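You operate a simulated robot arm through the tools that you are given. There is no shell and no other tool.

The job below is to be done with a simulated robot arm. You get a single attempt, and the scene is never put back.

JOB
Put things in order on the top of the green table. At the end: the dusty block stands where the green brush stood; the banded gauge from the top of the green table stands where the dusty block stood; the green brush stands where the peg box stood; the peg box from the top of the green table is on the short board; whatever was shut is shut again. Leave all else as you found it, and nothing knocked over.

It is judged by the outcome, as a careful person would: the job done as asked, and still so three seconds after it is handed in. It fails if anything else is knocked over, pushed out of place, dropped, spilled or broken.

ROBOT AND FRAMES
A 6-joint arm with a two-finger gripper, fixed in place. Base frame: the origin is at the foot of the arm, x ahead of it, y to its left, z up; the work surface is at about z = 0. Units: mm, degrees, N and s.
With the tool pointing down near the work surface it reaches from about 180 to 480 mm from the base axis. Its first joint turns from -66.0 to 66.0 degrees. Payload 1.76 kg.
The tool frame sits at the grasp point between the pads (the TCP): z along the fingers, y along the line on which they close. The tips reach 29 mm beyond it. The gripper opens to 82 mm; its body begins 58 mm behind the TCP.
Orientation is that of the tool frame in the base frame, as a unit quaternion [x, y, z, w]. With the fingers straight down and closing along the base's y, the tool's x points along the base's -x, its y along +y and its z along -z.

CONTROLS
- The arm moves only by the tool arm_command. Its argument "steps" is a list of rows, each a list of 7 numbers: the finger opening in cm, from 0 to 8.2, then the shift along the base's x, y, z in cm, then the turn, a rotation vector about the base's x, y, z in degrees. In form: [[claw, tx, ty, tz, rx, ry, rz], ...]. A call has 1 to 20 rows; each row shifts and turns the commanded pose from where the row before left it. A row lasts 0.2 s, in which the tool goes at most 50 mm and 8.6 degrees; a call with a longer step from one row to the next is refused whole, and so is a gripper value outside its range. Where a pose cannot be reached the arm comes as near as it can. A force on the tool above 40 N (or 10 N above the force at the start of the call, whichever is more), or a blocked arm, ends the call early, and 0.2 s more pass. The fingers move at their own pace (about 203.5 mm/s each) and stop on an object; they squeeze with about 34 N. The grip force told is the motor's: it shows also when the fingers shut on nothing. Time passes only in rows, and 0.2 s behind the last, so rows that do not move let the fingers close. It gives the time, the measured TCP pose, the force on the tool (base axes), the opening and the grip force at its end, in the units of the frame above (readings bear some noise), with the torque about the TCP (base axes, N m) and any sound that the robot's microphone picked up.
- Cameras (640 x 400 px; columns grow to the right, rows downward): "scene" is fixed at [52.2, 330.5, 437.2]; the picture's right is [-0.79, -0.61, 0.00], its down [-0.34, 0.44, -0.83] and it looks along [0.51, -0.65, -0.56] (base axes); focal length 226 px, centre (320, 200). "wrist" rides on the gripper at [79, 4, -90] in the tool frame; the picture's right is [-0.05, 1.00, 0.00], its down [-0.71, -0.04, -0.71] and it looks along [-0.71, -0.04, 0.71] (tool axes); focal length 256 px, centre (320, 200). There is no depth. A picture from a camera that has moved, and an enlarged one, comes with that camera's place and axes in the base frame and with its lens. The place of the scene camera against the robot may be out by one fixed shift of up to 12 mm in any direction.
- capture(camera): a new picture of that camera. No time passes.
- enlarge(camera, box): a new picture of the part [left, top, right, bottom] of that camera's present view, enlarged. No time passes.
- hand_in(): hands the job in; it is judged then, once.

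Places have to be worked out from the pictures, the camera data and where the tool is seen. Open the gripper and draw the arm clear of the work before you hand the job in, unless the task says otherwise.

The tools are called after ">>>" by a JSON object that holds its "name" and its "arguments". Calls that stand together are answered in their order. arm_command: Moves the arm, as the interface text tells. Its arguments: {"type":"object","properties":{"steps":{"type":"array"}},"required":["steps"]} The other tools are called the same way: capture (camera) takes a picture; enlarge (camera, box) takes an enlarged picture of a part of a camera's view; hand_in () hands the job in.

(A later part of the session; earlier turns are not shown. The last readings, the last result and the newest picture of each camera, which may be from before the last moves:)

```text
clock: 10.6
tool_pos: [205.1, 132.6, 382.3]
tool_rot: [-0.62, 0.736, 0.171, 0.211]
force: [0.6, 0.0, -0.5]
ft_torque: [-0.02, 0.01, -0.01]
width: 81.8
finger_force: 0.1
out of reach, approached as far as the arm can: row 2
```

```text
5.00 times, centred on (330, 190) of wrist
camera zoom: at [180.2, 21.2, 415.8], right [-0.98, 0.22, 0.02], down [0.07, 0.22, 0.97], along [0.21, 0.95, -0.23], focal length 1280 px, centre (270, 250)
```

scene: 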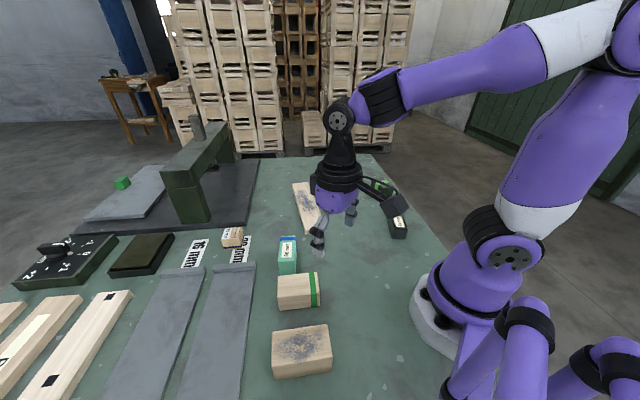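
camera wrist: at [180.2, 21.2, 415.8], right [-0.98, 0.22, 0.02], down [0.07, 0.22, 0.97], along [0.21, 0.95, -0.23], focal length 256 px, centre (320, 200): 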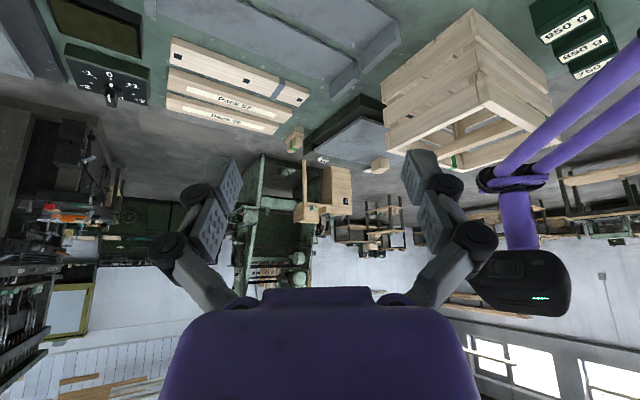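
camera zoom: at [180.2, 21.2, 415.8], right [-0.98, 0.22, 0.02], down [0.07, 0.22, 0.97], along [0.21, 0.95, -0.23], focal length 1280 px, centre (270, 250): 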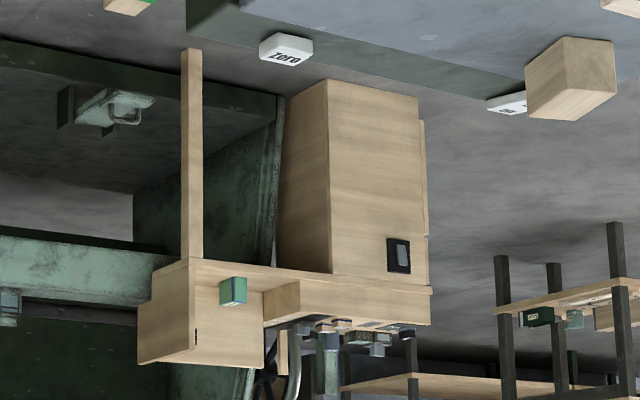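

>>> {"name": "enlarge", "arguments": {"camera": "wrist", "box": [305, 198, 361, 233]}}

>>> {"name": "enlarge", "arguments": {"camera": "wrist", "box": [330, 195, 410, 255]}}

>>> {"name": "enlarge", "arguments": {"camera": "wrist", "box": [20, 190, 130, 260]}}

>>> {"name": "enlarge", "arguments": {"camera": "wrist", "box": [540, 190, 640, 250]}}

>>> {"name": "enlarge", "arguments": {"camera": "wrist", "box": [380, 0, 640, 200]}}

```text
11.43 times, centred on (333, 216) of wrist
camera zoom: at [180.2, 21.2, 415.8], right [-0.98, 0.22, 0.02], down [0.07, 0.22, 0.97], along [0.21, 0.95, -0.23], focal length 2926 px, centre (171, 23)
```

zoom: 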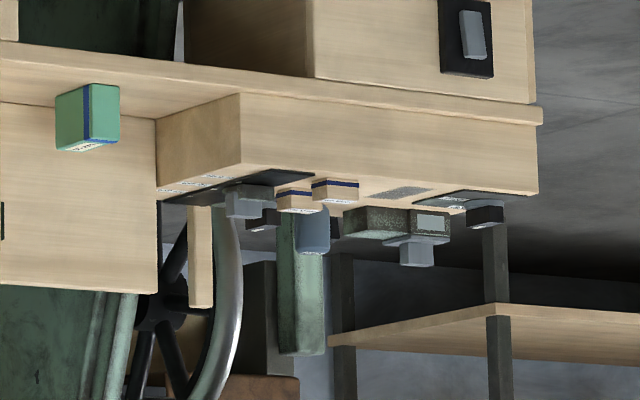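

```text
6.67 times, centred on (370, 225) of wrist
camera zoom: at [180.2, 21.2, 415.8], right [-0.98, 0.22, 0.02], down [0.07, 0.22, 0.97], along [0.21, 0.95, -0.23], focal length 1707 px, centre (-13, 33)
```

zoom: 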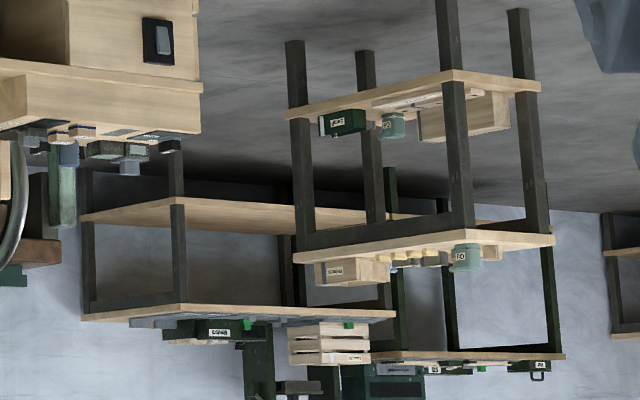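

```text
5.71 times, centred on (75, 225) of wrist
camera zoom: at [180.2, 21.2, 415.8], right [-0.98, 0.22, 0.02], down [0.07, 0.22, 0.97], along [0.21, 0.95, -0.23], focal length 1463 px, centre (1720, 57)
```

zoom: 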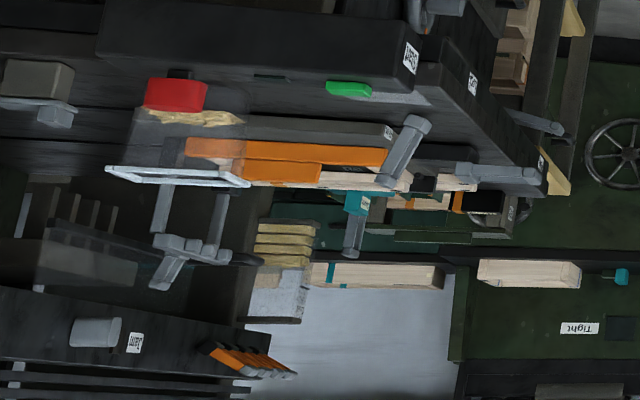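

```text
6.40 times, centred on (590, 220) of wrist
camera zoom: at [180.2, 21.2, 415.8], right [-0.98, 0.22, 0.02], down [0.07, 0.22, 0.97], along [0.21, 0.95, -0.23], focal length 1638 px, centre (-1408, 72)
```

zoom: 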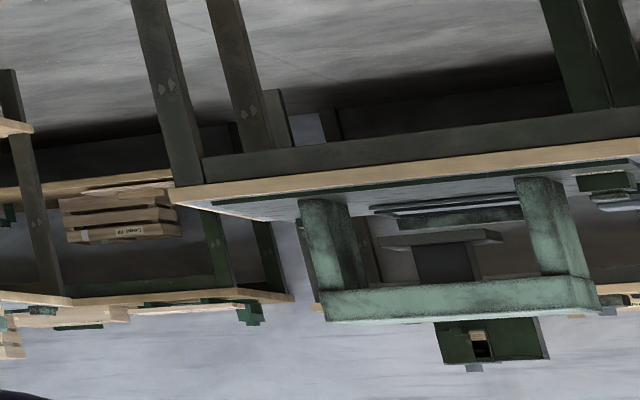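

```text
2.00 times, centred on (510, 100) of wrist
camera zoom: at [180.2, 21.2, 415.8], right [-0.98, 0.22, 0.02], down [0.07, 0.22, 0.97], along [0.21, 0.95, -0.23], focal length 512 px, centre (-60, 400)
```

zoom: 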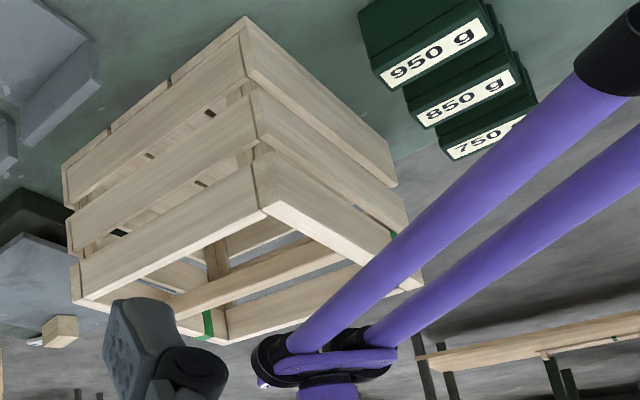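

On the far bench stand a teal blue-banded labelled piece and navy-banded wooden boxes. They look like the 50 mm piece and the peg box on this table, which explains "from the top of the green table". Before settling on the 50 mm piece, I'll undo the tilt and look closely at the 35 mm one.

>>> {"name": "arm_command", "arguments": {"steps": [[8.2, 0, 0, 0, 0, 0, -8], [8.2, 0, 0, 0, 0, 0, -8], [8.2, 0, 0, 0, -7.2, 3.5, 0], [8.2, 0, 0, 0, -7.2, 3.5, 0], [8.2, 0, 0, 0, -7.2, 3.5, 0], [8.2, 0, 0, 0, -7.2, 3.5, 0], [8.2, 0, -1, -2, 0, 0, 0], [8.2, 0, -1, -2, 0, 0, 0]]}}

```text
clock: 12.4
tool_pos: [205.9, 107.4, 332.5]
tool_rot: [-0.532, 0.847, -0.001, 0.0]
force: [0.2, -0.2, -1.0]
ft_torque: [-0.02, -0.01, -0.03]
width: 82.1
finger_force: 0.0
out of reach, approached as far as the arm can: row 1, 2, 6
```

The tool is vertical again with a yaw of about 64 degrees. I'll move to the right to look along -y at the 35 mm gauge from nearby.

>>> {"name": "arm_command", "arguments": {"steps": [[8.2, -0.1, -1.07, -1.1, 0, 0, -8.5], [8.2, -0.1, -1.07, -1.1, 0, 0, -8.5], [8.2, -0.1, -1.07, -1.1, 0, 0, -8.5], [8.2, -0.1, -1.07, -1.1, 0, 0, -8.5], [8.2, -0.1, -1.07, -1.1, 0, 0, -8.5], [8.2, -0.1, -1.07, -1.1, 0, 0, -8.5], [8.2, -0.1, -1.07, -1.1, 0, 0, -8.5], [8.2, -0.1, -1.07, -1.1, 0, 0, -8.5], [8.2, -0.1, -1.07, -1.1, 0, 0, -8.5], [8.2, -0.1, -1.07, -1.1, 0, 0, -8.5], [8.2, -0.1, -1.07, -1.1, 0, 0, -8.5], [8.2, -0.1, -1.07, -1.1, 0, 0, -8.5], [8.2, -0.1, -1.07, -1.1, 0, 0, -8.5], [8.2, -0.1, -1.07, -1.1, 0, 0, -8.5], [8.2, -0.1, -1.07, -1.1, 0, 0, -8.5], [8.2, -0.1, -1.07, -1.1, 0, 0, -8.5], [8.2, -0.1, -1.07, -1.1, 0, 0, -8.5], [8.2, -0.1, -1.07, -1.1, 0, 0, -8.5]]}}

>>> {"name": "capture", "arguments": {"camera": "wrist"}}

```text
clock: 16.2
tool_pos: [185.7, -84.0, 134.6]
tool_rot: [0.701, 0.713, 0.0, 0.0]
force: [-0.1, 0.4, 0.7]
ft_torque: [0.02, -0.02, 0.01]
width: 82.2
finger_force: 0.1
```

```text
taken
camera wrist: at [188.9, -4.7, 223.4], right [1.0, -0.03, 0.0], down [-0.02, -0.71, 0.71], along [-0.02, -0.71, -0.71], focal length 256 px, centre (320, 200)
```

wrist: 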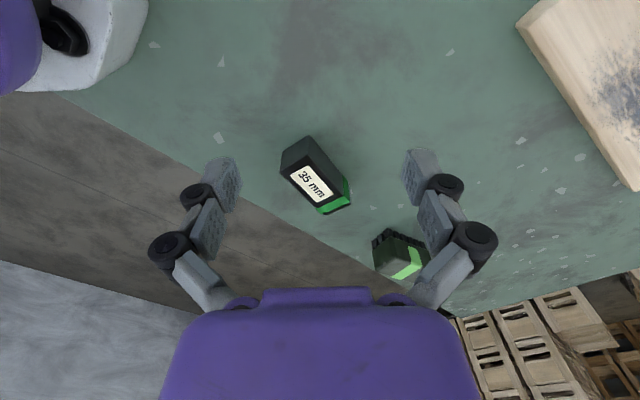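

>>> {"name": "enlarge", "arguments": {"camera": "wrist", "box": [250, 120, 450, 290]}}

>>> {"name": "enlarge", "arguments": {"camera": "wrist", "box": [270, 125, 360, 220]}}

>>> {"name": "enlarge", "arguments": {"camera": "wrist", "box": [500, 0, 640, 200]}}

```text
2.35 times, centred on (350, 205) of wrist
camera zoom: at [188.9, -4.7, 223.4], right [1.0, -0.03, 0.0], down [-0.02, -0.71, 0.71], along [-0.02, -0.71, -0.71], focal length 602 px, centre (249, 188)
```

zoom: 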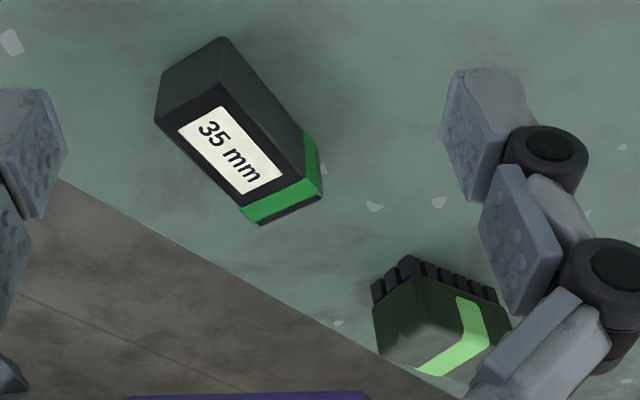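

```text
4.21 times, centred on (315, 172) of wrist
camera zoom: at [188.9, -4.7, 223.4], right [1.0, -0.03, 0.0], down [-0.02, -0.71, 0.71], along [-0.02, -0.71, -0.71], focal length 1078 px, centre (341, 316)
```

zoom: 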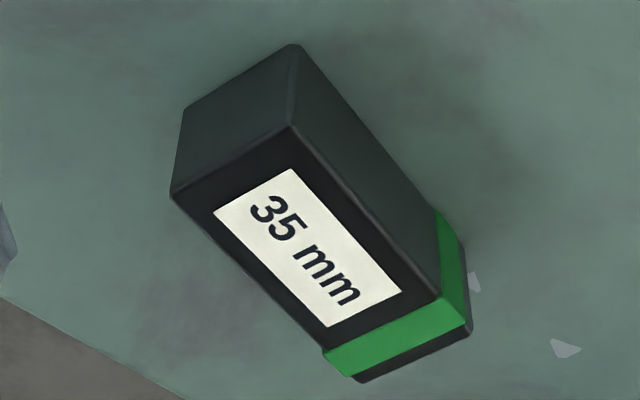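

```text
2.00 times, centred on (570, 100) of wrist
camera zoom: at [188.9, -4.7, 223.4], right [1.0, -0.03, 0.0], down [-0.02, -0.71, 0.71], along [-0.02, -0.71, -0.71], focal length 512 px, centre (-180, 400)
```

zoom: 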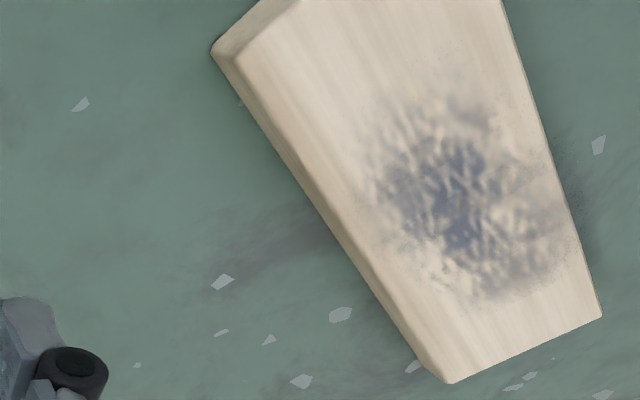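

Both gauges are built alike: body, band and label. I'll zoom harder on the far benches to see which gauge variants exist off this table.

>>> {"name": "enlarge", "arguments": {"camera": "scene", "box": [95, 66, 135, 82]}}

>>> {"name": "enlarge", "arguments": {"camera": "scene", "box": [132, 66, 172, 100]}}

>>> {"name": "enlarge", "arguments": {"camera": "scene", "box": [400, 70, 430, 120]}}

>>> {"name": "enlarge", "arguments": {"camera": "scene", "box": [270, 0, 310, 120]}}

```text
16.00 times, centred on (115, 74) of scene
camera zoom: at [52.2, 330.5, 437.2], right [-0.79, -0.61, 0.0], down [-0.34, 0.44, -0.83], along [0.51, -0.65, -0.56], focal length 3614 px, centre (3600, 2216)
```

zoom: 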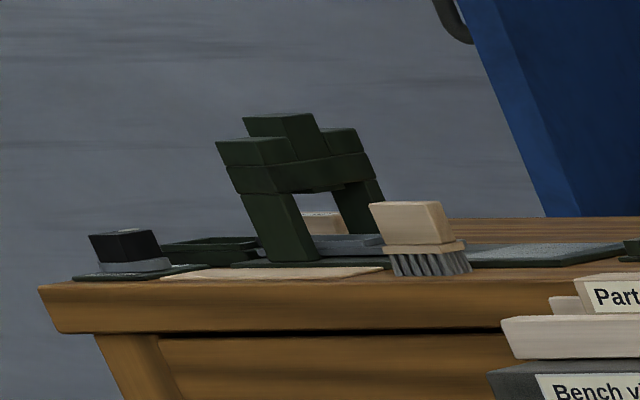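

```text
11.76 times, centred on (152, 83) of scene
camera zoom: at [52.2, 330.5, 437.2], right [-0.79, -0.61, 0.0], down [-0.34, 0.44, -0.83], along [0.51, -0.65, -0.56], focal length 2657 px, centre (2296, 1576)
```

zoom: 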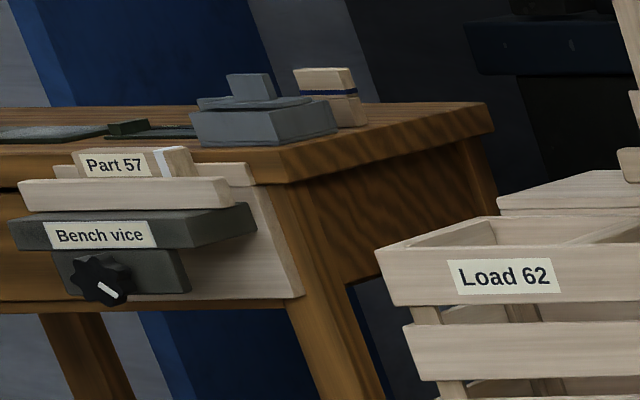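

```text
8.00 times, centred on (415, 95) of scene
camera zoom: at [52.2, 330.5, 437.2], right [-0.79, -0.61, 0.0], down [-0.34, 0.44, -0.83], along [0.51, -0.65, -0.56], focal length 1807 px, centre (-440, 1040)
```

zoom: 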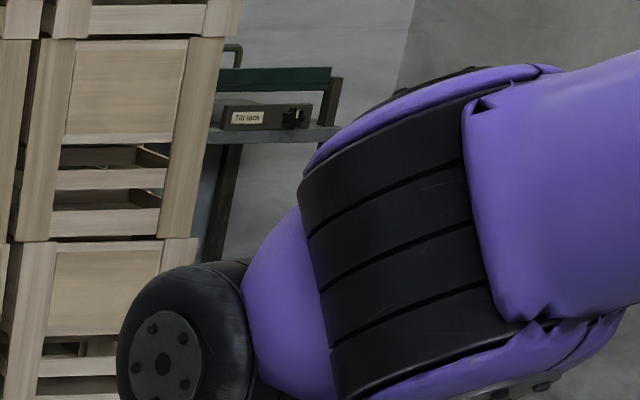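

```text
3.33 times, centred on (290, 60) of scene
camera zoom: at [52.2, 330.5, 437.2], right [-0.79, -0.61, 0.0], down [-0.34, 0.44, -0.83], along [0.51, -0.65, -0.56], focal length 753 px, centre (420, 667)
```

zoom: 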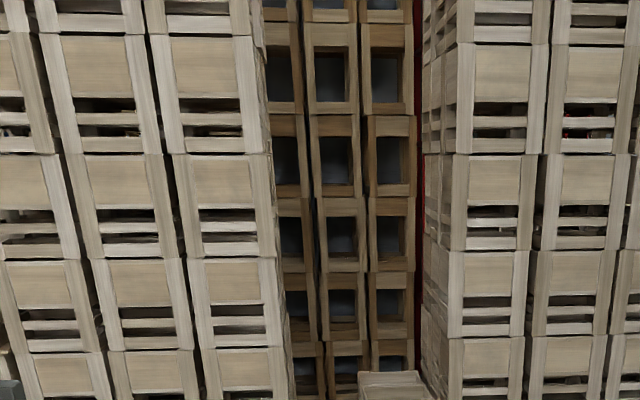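

The wooden table also holds a navy-banded box, so peg boxes do exist elsewhere, which explains the "from the top of the green table" wording. I need a much sharper look at the far bench to see what its gauges look like, so I'll go back to that view at a reachable height.

>>> {"name": "arm_command", "arguments": {"steps": [[8.2, 0.1, 1.07, 1.1, 0, 0, 8.5], [8.2, 0.1, 1.07, 1.1, 0, 0, 8.5], [8.2, 0.1, 1.07, 1.1, 0, 0, 8.5], [8.2, 0.1, 1.07, 1.1, 0, 0, 8.5], [8.2, 0.1, 1.07, 1.1, 0, 0, 8.5], [8.2, 0.1, 1.07, 1.1, 0, 0, 8.5], [8.2, 0.1, 1.07, 1.1, 0, 0, 8.5], [8.2, 0.1, 1.07, 1.1, 0, 0, 8.5], [8.2, 0.1, 1.07, 1.1, 0, 0, 8.5], [8.2, 0.1, 1.07, 1.1, 0, 0, 8.5], [8.2, 0.1, 1.07, 1.1, 0, 0, 8.5], [8.2, 0.1, 1.07, 1.1, 0, 0, 8.5], [8.2, 0.1, 1.07, 1.1, 0, 0, 8.5], [8.2, 0.1, 1.07, 1.1, 0, 0, 8.5], [8.2, 0.1, 1.07, 1.1, 0, 0, 8.5], [8.2, 0.1, 1.07, 1.1, 0, 0, 8.5], [8.2, 0.1, 1.07, 1.1, 0, 0, 8.5], [8.2, 0.1, 1.07, 0.5, 0, 0, 8.5]]}}

>>> {"name": "arm_command", "arguments": {"steps": [[8.2, 0, 0, 0, 0, 0, 8], [8.2, 0, 0, 0, 7.6, -2.5, 0], [8.2, 0, 0, 0, 7.6, -2.5, 0], [8.2, 0, 0, 0, 7.6, -2.5, 0], [8.2, 0, 0, 0, 7.6, -2.5, 0]]}}

>>> {"name": "capture", "arguments": {"camera": "wrist"}}

```text
clock: 20.0
tool_pos: [203.8, 109.0, 327.5]
tool_rot: [-0.533, 0.846, -0.001, 0.0]
force: [-0.7, -0.4, -0.7]
ft_torque: [-0.04, -0.01, 0.0]
width: 81.9
finger_force: 0.2
```

```text
clock: 21.2
tool_pos: [208.1, 96.3, 364.8]
tool_rot: [-0.572, 0.782, 0.149, 0.2]
force: [0.1, 0.8, -0.6]
ft_torque: [0.01, 0.04, -0.01]
width: 81.9
finger_force: 0.1
out of reach, approached as far as the arm can: row 3, 4, 5
```

```text
taken
camera wrist: at [169.9, -9.4, 403.0], right [-0.94, 0.35, 0.03], down [0.12, 0.25, 0.96], along [0.32, 0.9, -0.28], focal length 256 px, centre (320, 200)
```

wrist: 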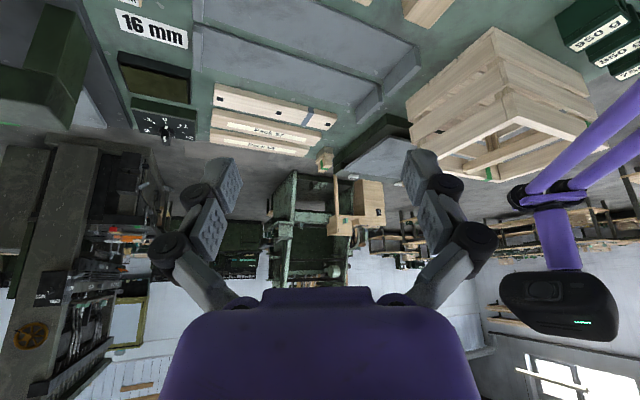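

>>> {"name": "enlarge", "arguments": {"camera": "wrist", "box": [336, 208, 352, 226]}}

>>> {"name": "enlarge", "arguments": {"camera": "wrist", "box": [350, 222, 390, 246]}}

>>> {"name": "enlarge", "arguments": {"camera": "wrist", "box": [365, 205, 425, 270]}}

>>> {"name": "enlarge", "arguments": {"camera": "wrist", "box": [480, 190, 640, 260]}}

>>> {"name": "enlarge", "arguments": {"camera": "wrist", "box": [215, 225, 280, 285]}}

>>> {"name": "enlarge", "arguments": {"camera": "wrist", "box": [70, 215, 170, 320]}}

```text
16.00 times, centred on (344, 217) of wrist
camera zoom: at [169.9, -9.4, 403.0], right [-0.94, 0.35, 0.03], down [0.12, 0.25, 0.96], along [0.32, 0.9, -0.28], focal length 4096 px, centre (-64, -72)
```

zoom: 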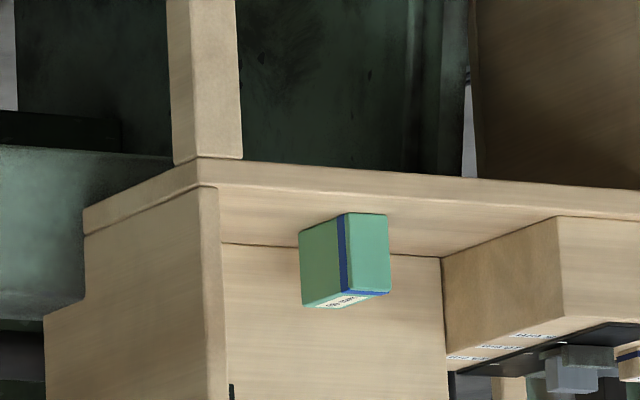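

```text
16.00 times, centred on (370, 234) of wrist
camera zoom: at [169.9, -9.4, 403.0], right [-0.94, 0.35, 0.03], down [0.12, 0.25, 0.96], along [0.32, 0.9, -0.28], focal length 4096 px, centre (-480, -344)
```

zoom: 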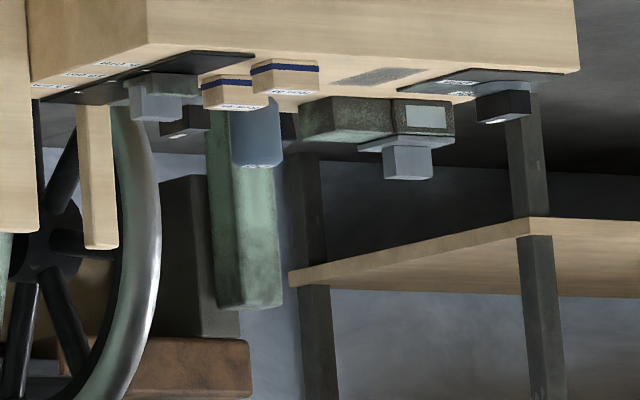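

```text
6.15 times, centred on (395, 238) of wrist
camera zoom: at [169.9, -9.4, 403.0], right [-0.94, 0.35, 0.03], down [0.12, 0.25, 0.96], along [0.32, 0.9, -0.28], focal length 1575 px, centre (-142, -31)
```

zoom: 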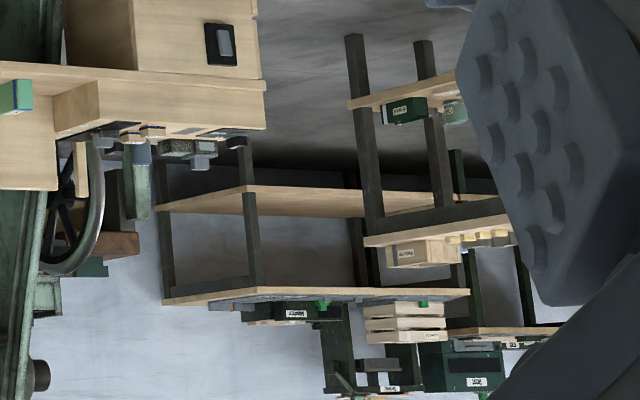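

```text
4.00 times, centred on (560, 225) of wrist
camera zoom: at [169.9, -9.4, 403.0], right [-0.94, 0.35, 0.03], down [0.12, 0.25, 0.96], along [0.32, 0.9, -0.28], focal length 1024 px, centre (-640, 100)
```

zoom: 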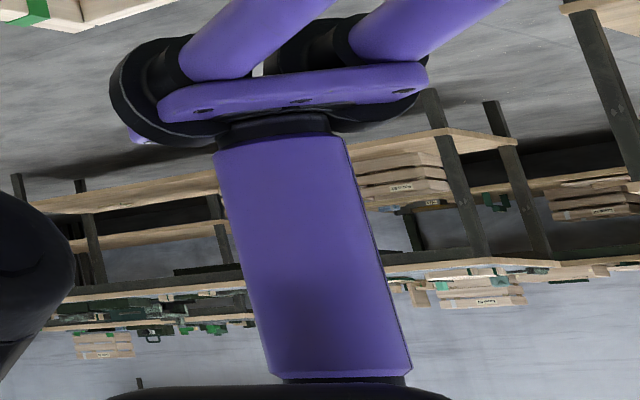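

```text
6.67 times, centred on (248, 255) of wrist
camera zoom: at [169.9, -9.4, 403.0], right [-0.94, 0.35, 0.03], down [0.12, 0.25, 0.96], along [0.32, 0.9, -0.28], focal length 1707 px, centre (803, -167)
```

zoom: 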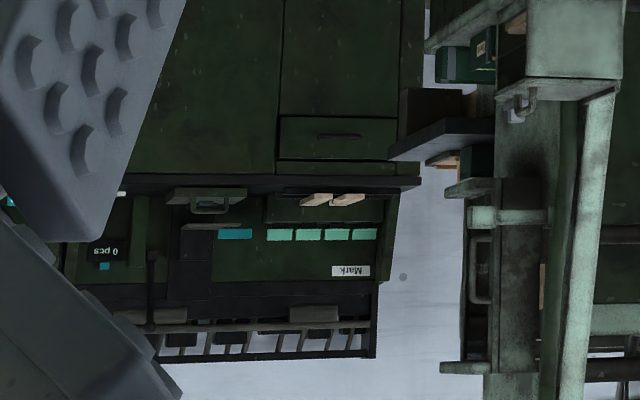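

```text
3.81 times, centred on (120, 268) of wrist
camera zoom: at [169.9, -9.4, 403.0], right [-0.94, 0.35, 0.03], down [0.12, 0.25, 0.96], along [0.32, 0.9, -0.28], focal length 975 px, centre (1082, -57)
```

zoom: 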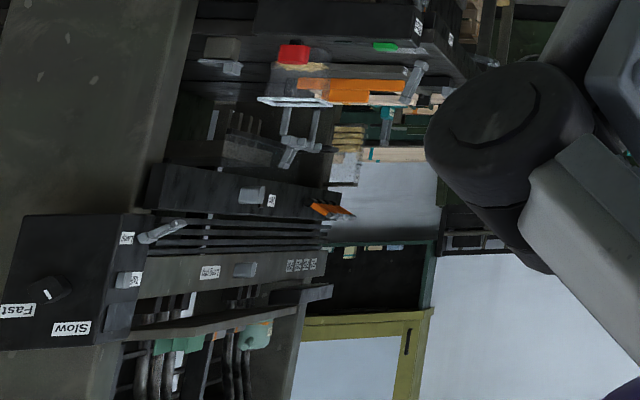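

The far bench also shows two small dark labelled blocks that could be like the 35 mm gauge. I'll zoom on those.

>>> {"name": "enlarge", "arguments": {"camera": "wrist", "box": [377, 234, 387, 244]}}

>>> {"name": "enlarge", "arguments": {"camera": "wrist", "box": [354, 232, 372, 244]}}

>>> {"name": "enlarge", "arguments": {"camera": "wrist", "box": [400, 215, 416, 230]}}

>>> {"name": "enlarge", "arguments": {"camera": "wrist", "box": [340, 219, 348, 225]}}

>>> {"name": "enlarge", "arguments": {"camera": "wrist", "box": [395, 236, 425, 262]}}

```text
16.00 times, centred on (382, 239) of wrist
camera zoom: at [169.9, -9.4, 403.0], right [-0.94, 0.35, 0.03], down [0.12, 0.25, 0.96], along [0.32, 0.9, -0.28], focal length 4096 px, centre (-672, -424)
```

zoom: 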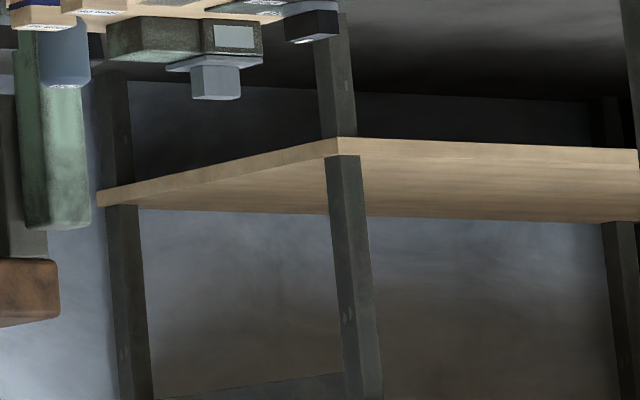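

```text
16.00 times, centred on (363, 238) of wrist
camera zoom: at [169.9, -9.4, 403.0], right [-0.94, 0.35, 0.03], down [0.12, 0.25, 0.96], along [0.32, 0.9, -0.28], focal length 4096 px, centre (-368, -408)
```

zoom: 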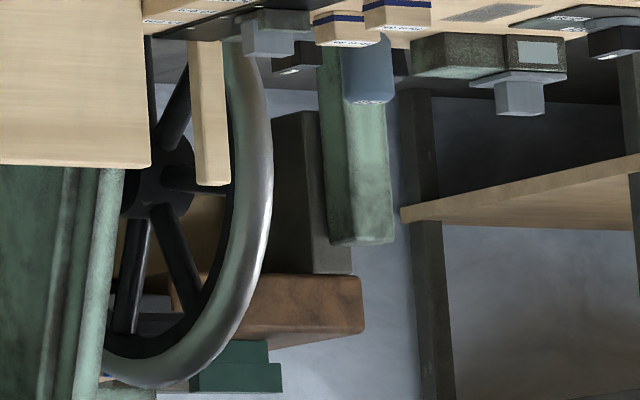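

```text
16.00 times, centred on (408, 222) of wrist
camera zoom: at [169.9, -9.4, 403.0], right [-0.94, 0.35, 0.03], down [0.12, 0.25, 0.96], along [0.32, 0.9, -0.28], focal length 4096 px, centre (-1088, -160)
```

zoom: 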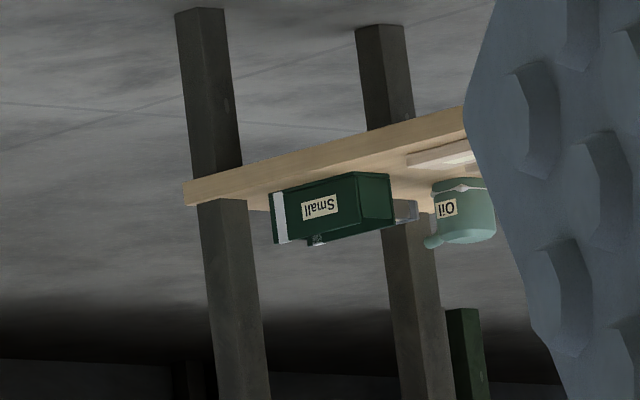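

```text
16.00 times, centred on (344, 222) of wrist
camera zoom: at [169.9, -9.4, 403.0], right [-0.94, 0.35, 0.03], down [0.12, 0.25, 0.96], along [0.32, 0.9, -0.28], focal length 4096 px, centre (-64, -152)
```

zoom: 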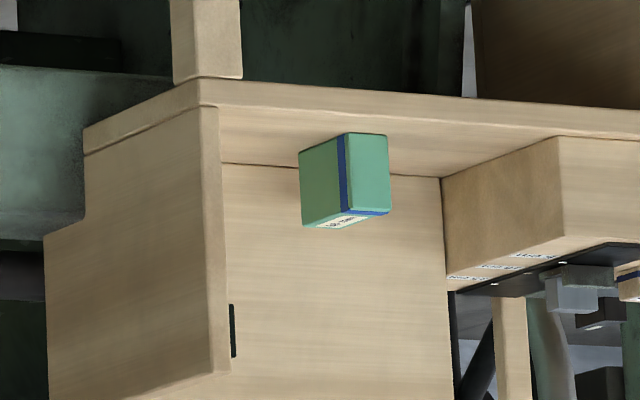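

```text
15.38 times, centred on (410, 249) of wrist
camera zoom: at [169.9, -9.4, 403.0], right [-0.94, 0.35, 0.03], down [0.12, 0.25, 0.96], along [0.32, 0.9, -0.28], focal length 3938 px, centre (-1065, -554)
```

zoom: 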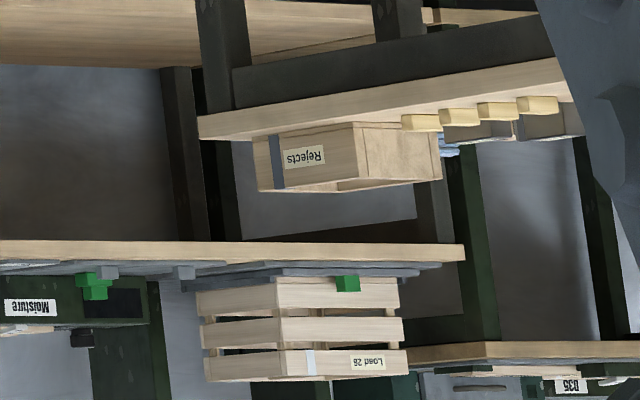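

Only teal blue-banded and navy-banded pieces show up so far on the far bench. I'll also check the green boxes on the machine before looking the other ways.

>>> {"name": "enlarge", "arguments": {"camera": "wrist", "box": [255, 222, 289, 246]}}

>>> {"name": "enlarge", "arguments": {"camera": "wrist", "box": [272, 235, 352, 290]}}

>>> {"name": "enlarge", "arguments": {"camera": "wrist", "box": [100, 220, 150, 250]}}

>>> {"name": "enlarge", "arguments": {"camera": "wrist", "box": [560, 205, 640, 260]}}

>>> {"name": "enlarge", "arguments": {"camera": "wrist", "box": [400, 20, 640, 200]}}

```text
16.00 times, centred on (272, 234) of wrist
camera zoom: at [169.9, -9.4, 403.0], right [-0.94, 0.35, 0.03], down [0.12, 0.25, 0.96], along [0.32, 0.9, -0.28], focal length 4096 px, centre (1088, -344)
```

zoom: 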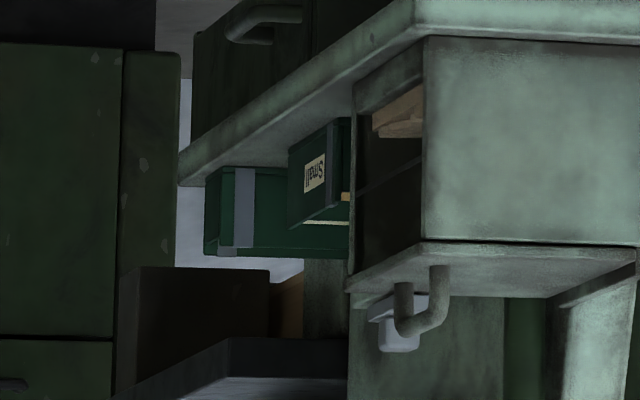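

```text
7.27 times, centred on (312, 262) of wrist
camera zoom: at [169.9, -9.4, 403.0], right [-0.94, 0.35, 0.03], down [0.12, 0.25, 0.96], along [0.32, 0.9, -0.28], focal length 1862 px, centre (378, -254)
```

zoom: 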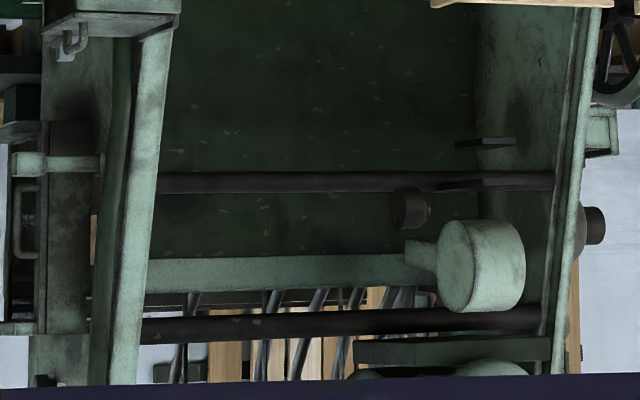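

```text
12.80 times, centred on (125, 235) of wrist
camera zoom: at [169.9, -9.4, 403.0], right [-0.94, 0.35, 0.03], down [0.12, 0.25, 0.96], along [0.32, 0.9, -0.28], focal length 3277 px, centre (2816, -248)
```

zoom: 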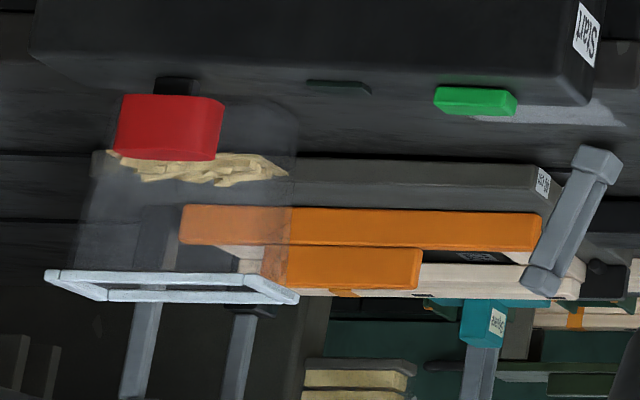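

```text
7.27 times, centred on (600, 232) of wrist
camera zoom: at [169.9, -9.4, 403.0], right [-0.94, 0.35, 0.03], down [0.12, 0.25, 0.96], along [0.32, 0.9, -0.28], focal length 1862 px, centre (-1716, -36)
```

zoom: 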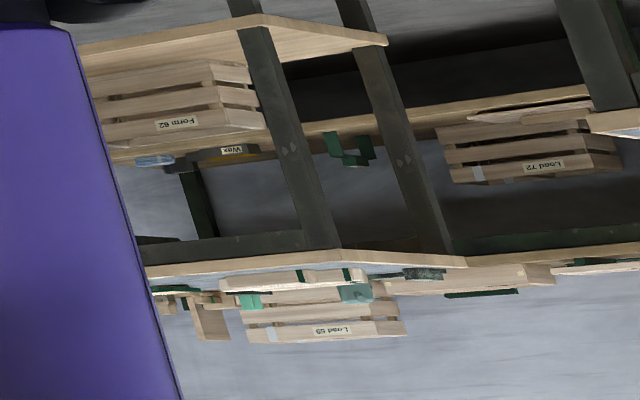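

```text
2.22 times, centred on (520, 110) of wrist
camera zoom: at [169.9, -9.4, 403.0], right [-0.94, 0.35, 0.03], down [0.12, 0.25, 0.96], along [0.32, 0.9, -0.28], focal length 569 px, centre (-124, 400)
```

zoom: 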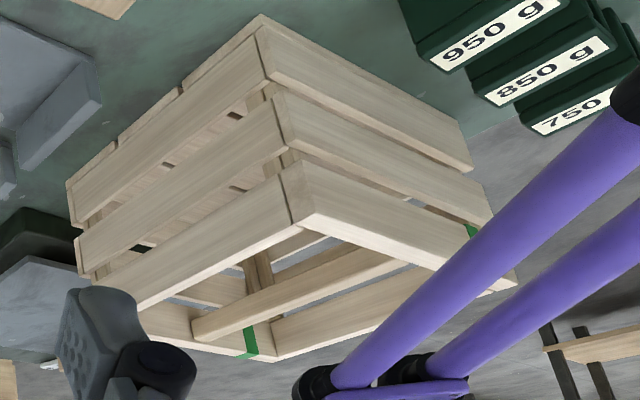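

No dark green-banded gauge shows in this direction. I'll straighten up and scan the remaining directions (ahead and to the right) before deciding.

>>> {"name": "arm_command", "arguments": {"steps": [[8.2, 0, 0, 0, -7.6, 2.5, 0], [8.2, 0, 0, 0, -7.6, 2.5, 0], [8.2, 0, 0, 0, -7.6, 2.5, 0], [8.2, 0, 0, 0, -7.6, 2.5, 0], [8.2, 0.3, -1, -0.5, 0, 0, -8], [8.2, 0.3, -1, -0.5, 0, 0, -8], [8.2, 0.3, -1, -0.5, 0, 0, -8], [8.2, 0.3, -1, -0.5, 0, 0, -8], [8.2, 0.3, -1, -0.5, 0, 0, -8], [8.2, 0.3, -1, -0.5, 0, 0, -8]]}}

>>> {"name": "arm_command", "arguments": {"steps": [[8.2, 0.3, -1, -0.5, 0, 0, -8], [8.2, 0.3, -1, -0.5, 0, 0, -8], [8.2, 0.3, -1, -0.5, 0, 0, -8], [8.2, 0, 0, 0, 0, -8, 0], [8.2, 0, 0, 0, 0, -8, 0], [8.2, 0, 0, 0, 0, -8, 0], [8.2, 0, 0, 0, 0, -8, 0]]}}

>>> {"name": "capture", "arguments": {"camera": "wrist"}}

```text
clock: 23.4
tool_pos: [225.3, 35.2, 332.7]
tool_rot: [-0.207, 0.978, -0.002, -0.028]
force: [0.4, 1.0, 0.5]
ft_torque: [0.0, 0.0, 0.02]
width: 82.0
finger_force: 0.0
```

```text
clock: 25.0
tool_pos: [234.8, 5.7, 319.2]
tool_rot: [-0.002, 0.968, 0.004, 0.251]
force: [-1.6, 0.3, 0.4]
ft_torque: [-0.03, 0.01, -0.01]
width: 82.1
finger_force: 0.1
```

```text
taken
camera wrist: at [122.2, 10.2, 357.5], right [0.04, 1.0, 0.03], down [0.27, -0.04, 0.96], along [0.96, -0.03, -0.28], focal length 256 px, centre (320, 200)
```

wrist: 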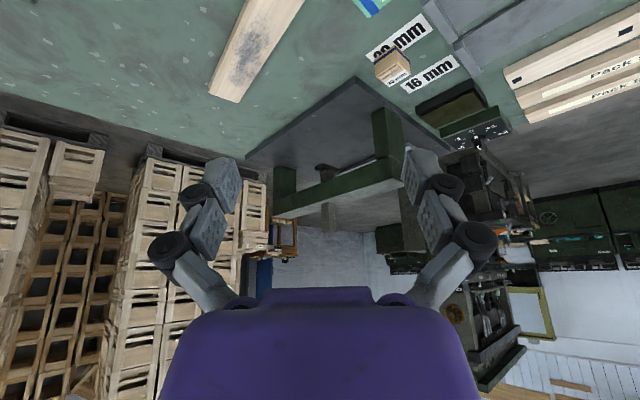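

Ahead are only the gantry and stacked crates. I'll look right as well.

>>> {"name": "arm_command", "arguments": {"steps": [[8.2, -0.3, -1, 0, 0, 0, -8], [8.2, -0.3, -1, 0, 0, 0, -8], [8.2, -0.3, -1, 0, 0, 0, -8], [8.2, -0.3, -1, 0, 0, 0, -8], [8.2, -0.3, -1, 0, 0, 0, -8], [8.2, -0.3, -1, 0, 0, 0, -8], [8.2, -0.3, -1, 0, 0, 0, -8], [8.2, -0.3, -1, 0, 0, 0, -8]]}}

>>> {"name": "capture", "arguments": {"camera": "wrist"}}

```text
clock: 26.8
tool_pos: [217.8, -85.9, 300.7]
tool_rot: [0.512, 0.822, -0.13, 0.214]
force: [0.3, -0.5, -0.2]
ft_torque: [0.02, 0.02, 0.03]
width: 82.2
finger_force: 0.0
out of reach, approached as far as the arm can: row 6, 7, 8
```

```text
taken
camera wrist: at [172.0, 17.3, 339.6], right [0.92, 0.4, 0.03], down [0.08, -0.27, 0.96], along [0.39, -0.88, -0.28], focal length 256 px, centre (320, 200)
```

wrist: 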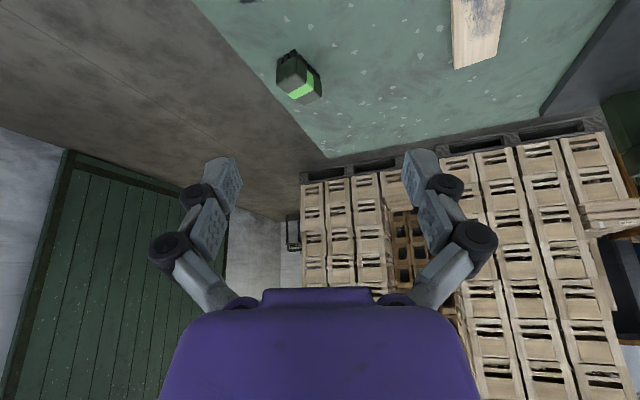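

Nothing like the 35 mm gauge stands there either. One direction remains unseen: behind-left of the robot. I'll remove the tilt and turn to look there.

>>> {"name": "arm_command", "arguments": {"steps": [[8.2, 0, 0, 0, 6.42, 3.25, 0], [8.2, 0, 0, 0, 6.42, 3.25, 0], [8.2, 0, 0, 0, 6.42, 3.25, 0], [8.2, 0, 0, 0, 6.42, 3.25, 0], [8.2, 0.4, 0.8, 0, 0, 0, 8.5], [8.2, 0.4, 0.8, 0, 0, 0, 8.5], [8.2, 0.4, 0.8, 0, 0, 0, 8.5], [8.2, 0.4, 0.8, 0, 0, 0, 8.5], [8.2, 0.4, 0.8, 0, 0, 0, 8.5], [8.2, 0.4, 0.8, 0, 0, 0, 8.5], [8.2, 0.4, 0.8, 0, 0, 0, 8.5], [8.2, 0.4, 0.8, 0, 0, 0, 8.5], [8.2, 0.4, 0.8, 0, 0, 0, 8.5], [8.2, 0.4, 0.8, 0, 0, 0, 8.5], [8.2, 0.4, 0.8, 0, 0, 0, 8.5], [8.2, 0.4, 0.8, 0, 0, 0, 8.5]]}}

>>> {"name": "arm_command", "arguments": {"steps": [[8.2, 0.2, 0.4, 0, 0, 0, 8.5], [8.2, 0.2, 0.4, 0, 0, 0, 8.5], [8.2, 0.2, 0.4, 0, 0, 0, 8.5], [8.2, 0.2, 0.4, 0, 0, 0, 8.5], [8.2, 0.2, 0.4, 0, 0, 0, 8.5], [8.2, 0.2, 0.4, 0, 0, 0, 8.5], [8.2, 0.2, 0.4, 0, 0, 0, 8.5], [8.2, 0.2, 0.4, 0, 0, 0, 8.5], [8.2, 0.2, 0.4, 0, 0, 0, 8.5], [8.2, 0.2, 0.4, 0, 0, 0, 8.5], [8.2, 0.2, 0.4, 0, 0, 0, 8.5]]}}

>>> {"name": "capture", "arguments": {"camera": "wrist"}}

```text
clock: 30.2
tool_pos: [267.1, -3.7, 266.9]
tool_rot: [-0.328, 0.944, 0.018, 0.025]
force: [0.1, -0.4, -0.2]
ft_torque: [-0.01, -0.01, 0.01]
width: 81.8
finger_force: 0.1
out of reach, approached as far as the arm can: row 2, 3, 4, 13, 15
```

```text
clock: 32.6
tool_pos: [278.8, 21.2, 248.2]
tool_rot: [0.913, -0.408, -0.028, -0.003]
force: [0.7, -0.6, -0.3]
ft_torque: [-0.01, 0.0, 0.01]
width: 82.0
finger_force: 0.0
out of reach, approached as far as the arm can: row 1, 3, 5, 7, 9
```

```text
taken
camera wrist: at [332.7, -42.0, 331.8], right [-0.78, -0.63, 0.02], down [-0.41, 0.53, 0.74], along [-0.48, 0.57, -0.67], focal length 256 px, centre (320, 200)
```

wrist: 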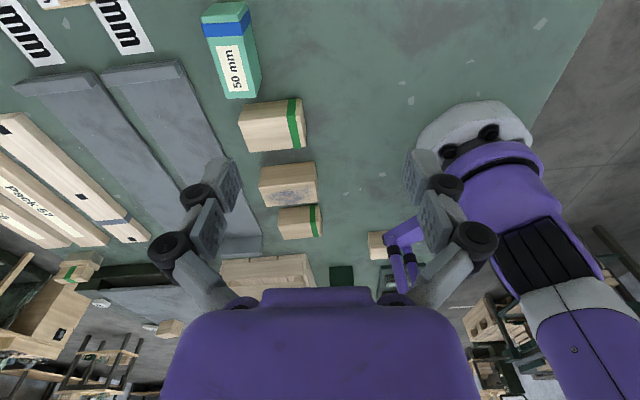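

This view looks back past the base. I'll enlarge the far corners and the row of blocks.

>>> {"name": "enlarge", "arguments": {"camera": "wrist", "box": [440, 220, 640, 400]}}

>>> {"name": "enlarge", "arguments": {"camera": "wrist", "box": [200, 0, 360, 260]}}

>>> {"name": "enlarge", "arguments": {"camera": "wrist", "box": [0, 240, 200, 400]}}

>>> {"name": "enlarge", "arguments": {"camera": "wrist", "box": [320, 210, 460, 310]}}

```text
2.22 times, centred on (540, 310) of wrist
camera zoom: at [332.7, -42.0, 331.8], right [-0.78, -0.63, 0.02], down [-0.41, 0.53, 0.74], along [-0.48, 0.57, -0.67], focal length 569 px, centre (-169, -44)
```

zoom: 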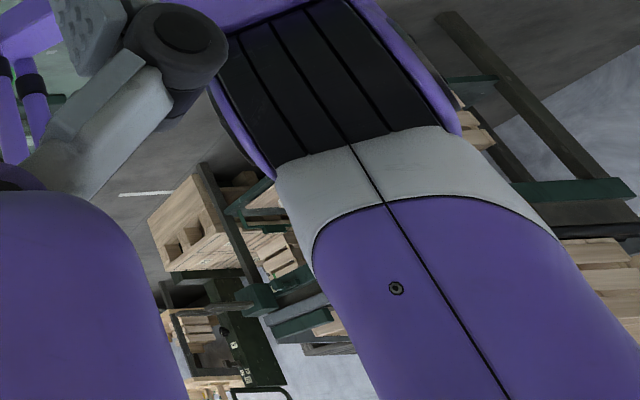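

```text
1.54 times, centred on (280, 130) of wrist
camera zoom: at [332.7, -42.0, 331.8], right [-0.78, -0.63, 0.02], down [-0.41, 0.53, 0.74], along [-0.48, 0.57, -0.67], focal length 394 px, centre (382, 308)
```

zoom: 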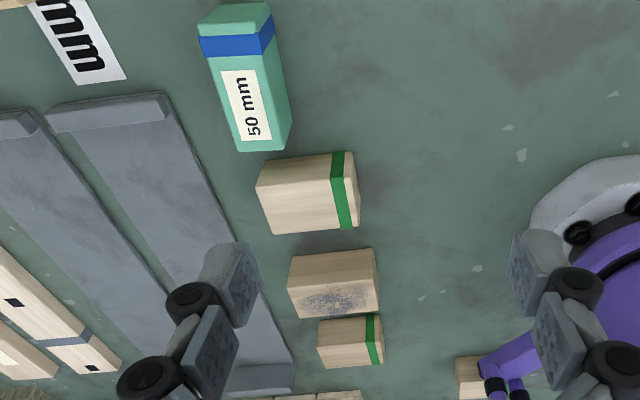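

```text
2.50 times, centred on (100, 320) of wrist
camera zoom: at [332.7, -42.0, 331.8], right [-0.78, -0.63, 0.02], down [-0.41, 0.53, 0.74], along [-0.48, 0.57, -0.67], focal length 640 px, centre (870, -100)
```

zoom: 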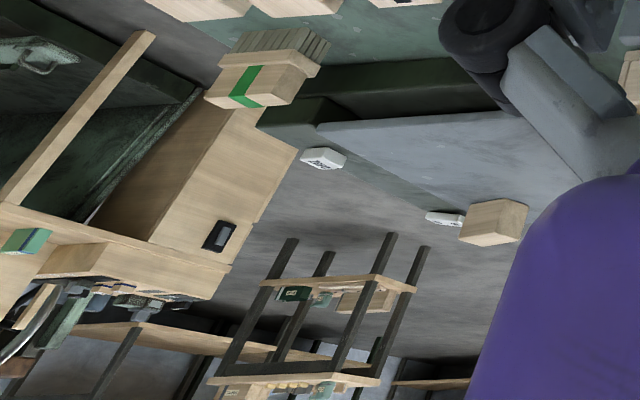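

```text
4.00 times, centred on (390, 260) of wrist
camera zoom: at [332.7, -42.0, 331.8], right [-0.78, -0.63, 0.02], down [-0.41, 0.53, 0.74], along [-0.48, 0.57, -0.67], focal length 1024 px, centre (40, -40)
```

zoom: 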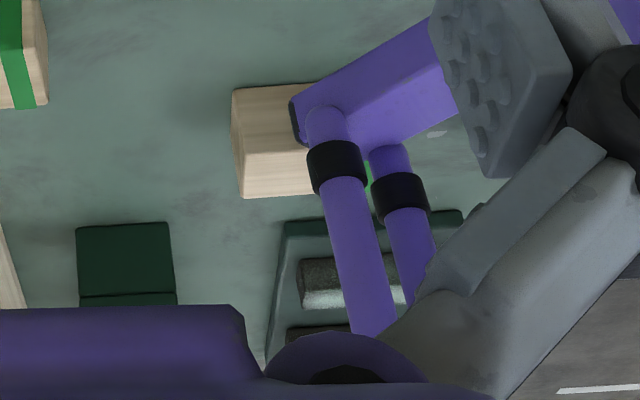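

I'd like a maximum zoom on both gauges from the scene camera to compare how they are made.

>>> {"name": "enlarge", "arguments": {"camera": "scene", "box": [378, 205, 418, 245]}}

>>> {"name": "enlarge", "arguments": {"camera": "scene", "box": [268, 230, 318, 280]}}

>>> {"name": "enlarge", "arguments": {"camera": "wrist", "box": [195, 0, 275, 110]}}

```text
10.00 times, centred on (398, 225) of scene
camera zoom: at [52.2, 330.5, 437.2], right [-0.79, -0.61, 0.0], down [-0.34, 0.44, -0.83], along [0.51, -0.65, -0.56], focal length 2259 px, centre (-460, -50)
```

zoom: 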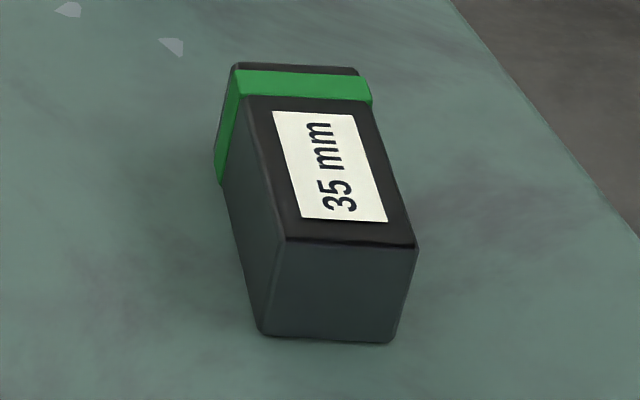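

```text
8.00 times, centred on (293, 255) of scene
camera zoom: at [52.2, 330.5, 437.2], right [-0.79, -0.61, 0.0], down [-0.34, 0.44, -0.83], along [0.51, -0.65, -0.56], focal length 1807 px, centre (536, -240)
```

zoom: 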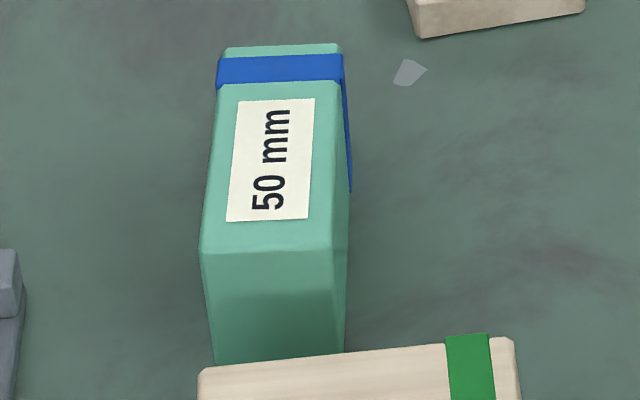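

```text
3.64 times, centred on (235, 55) of wrist
camera zoom: at [332.7, -42.0, 331.8], right [-0.78, -0.63, 0.02], down [-0.41, 0.53, 0.74], along [-0.48, 0.57, -0.67], focal length 931 px, centre (629, 727)
```

zoom: 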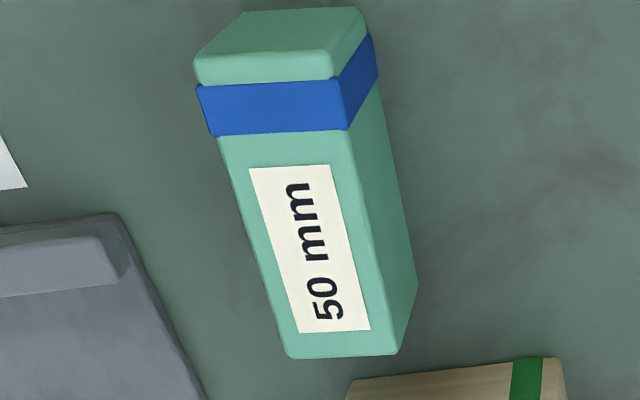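

The two gauges are built alike and differ in colour and size. Once more I'll check the dark labelled blocks on the far bench, which are also visible from this pose.

>>> {"name": "enlarge", "arguments": {"camera": "wrist", "box": [20, 345, 60, 370]}}

>>> {"name": "enlarge", "arguments": {"camera": "wrist", "box": [0, 330, 40, 355]}}

>>> {"name": "enlarge", "arguments": {"camera": "wrist", "box": [0, 355, 40, 380]}}

>>> {"name": "enlarge", "arguments": {"camera": "wrist", "box": [80, 345, 140, 385]}}

```text
16.00 times, centred on (40, 358) of wrist
camera zoom: at [332.7, -42.0, 331.8], right [-0.78, -0.63, 0.02], down [-0.41, 0.53, 0.74], along [-0.48, 0.57, -0.67], focal length 4096 px, centre (4800, -2320)
```

zoom: 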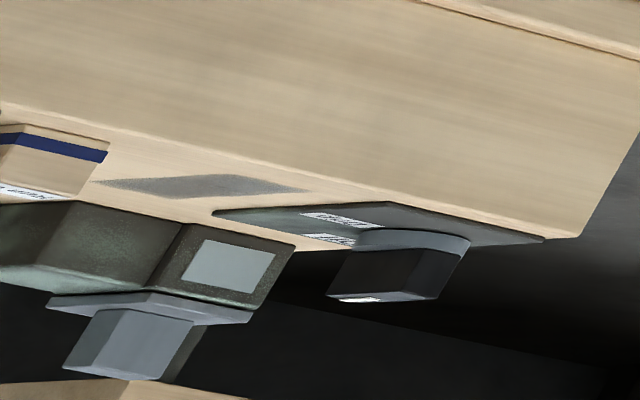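

```text
16.00 times, centred on (20, 342) of wrist
camera zoom: at [332.7, -42.0, 331.8], right [-0.78, -0.63, 0.02], down [-0.41, 0.53, 0.74], along [-0.48, 0.57, -0.67], focal length 4096 px, centre (5120, -2080)
```

zoom: 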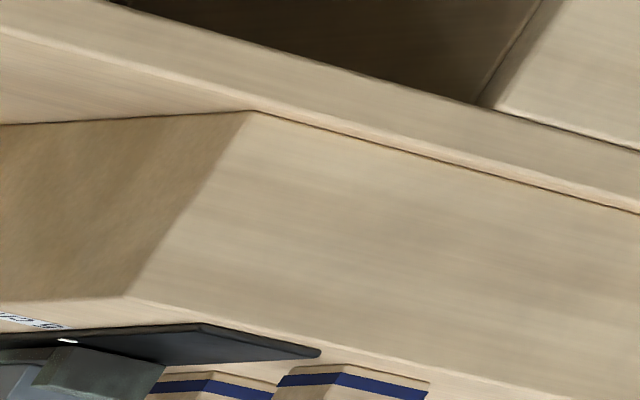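

```text
16.00 times, centred on (20, 368) of wrist
camera zoom: at [332.7, -42.0, 331.8], right [-0.78, -0.63, 0.02], down [-0.41, 0.53, 0.74], along [-0.48, 0.57, -0.67], focal length 4096 px, centre (5120, -2480)
```

zoom: 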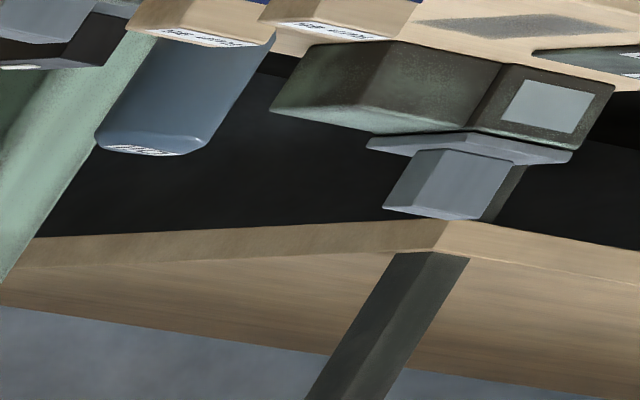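

```text
10.00 times, centred on (110, 365) of wrist
camera zoom: at [332.7, -42.0, 331.8], right [-0.78, -0.63, 0.02], down [-0.41, 0.53, 0.74], along [-0.48, 0.57, -0.67], focal length 2560 px, centre (2420, -1450)
```

zoom: 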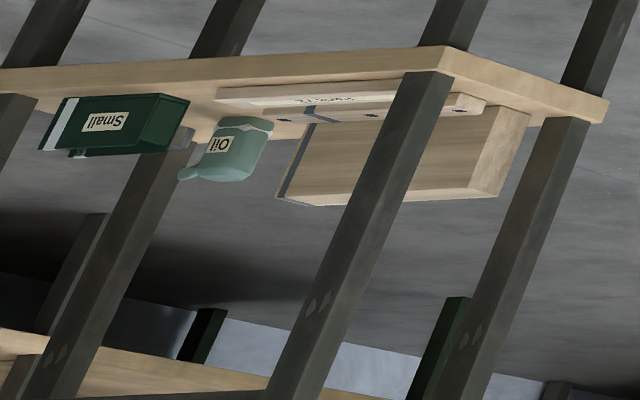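

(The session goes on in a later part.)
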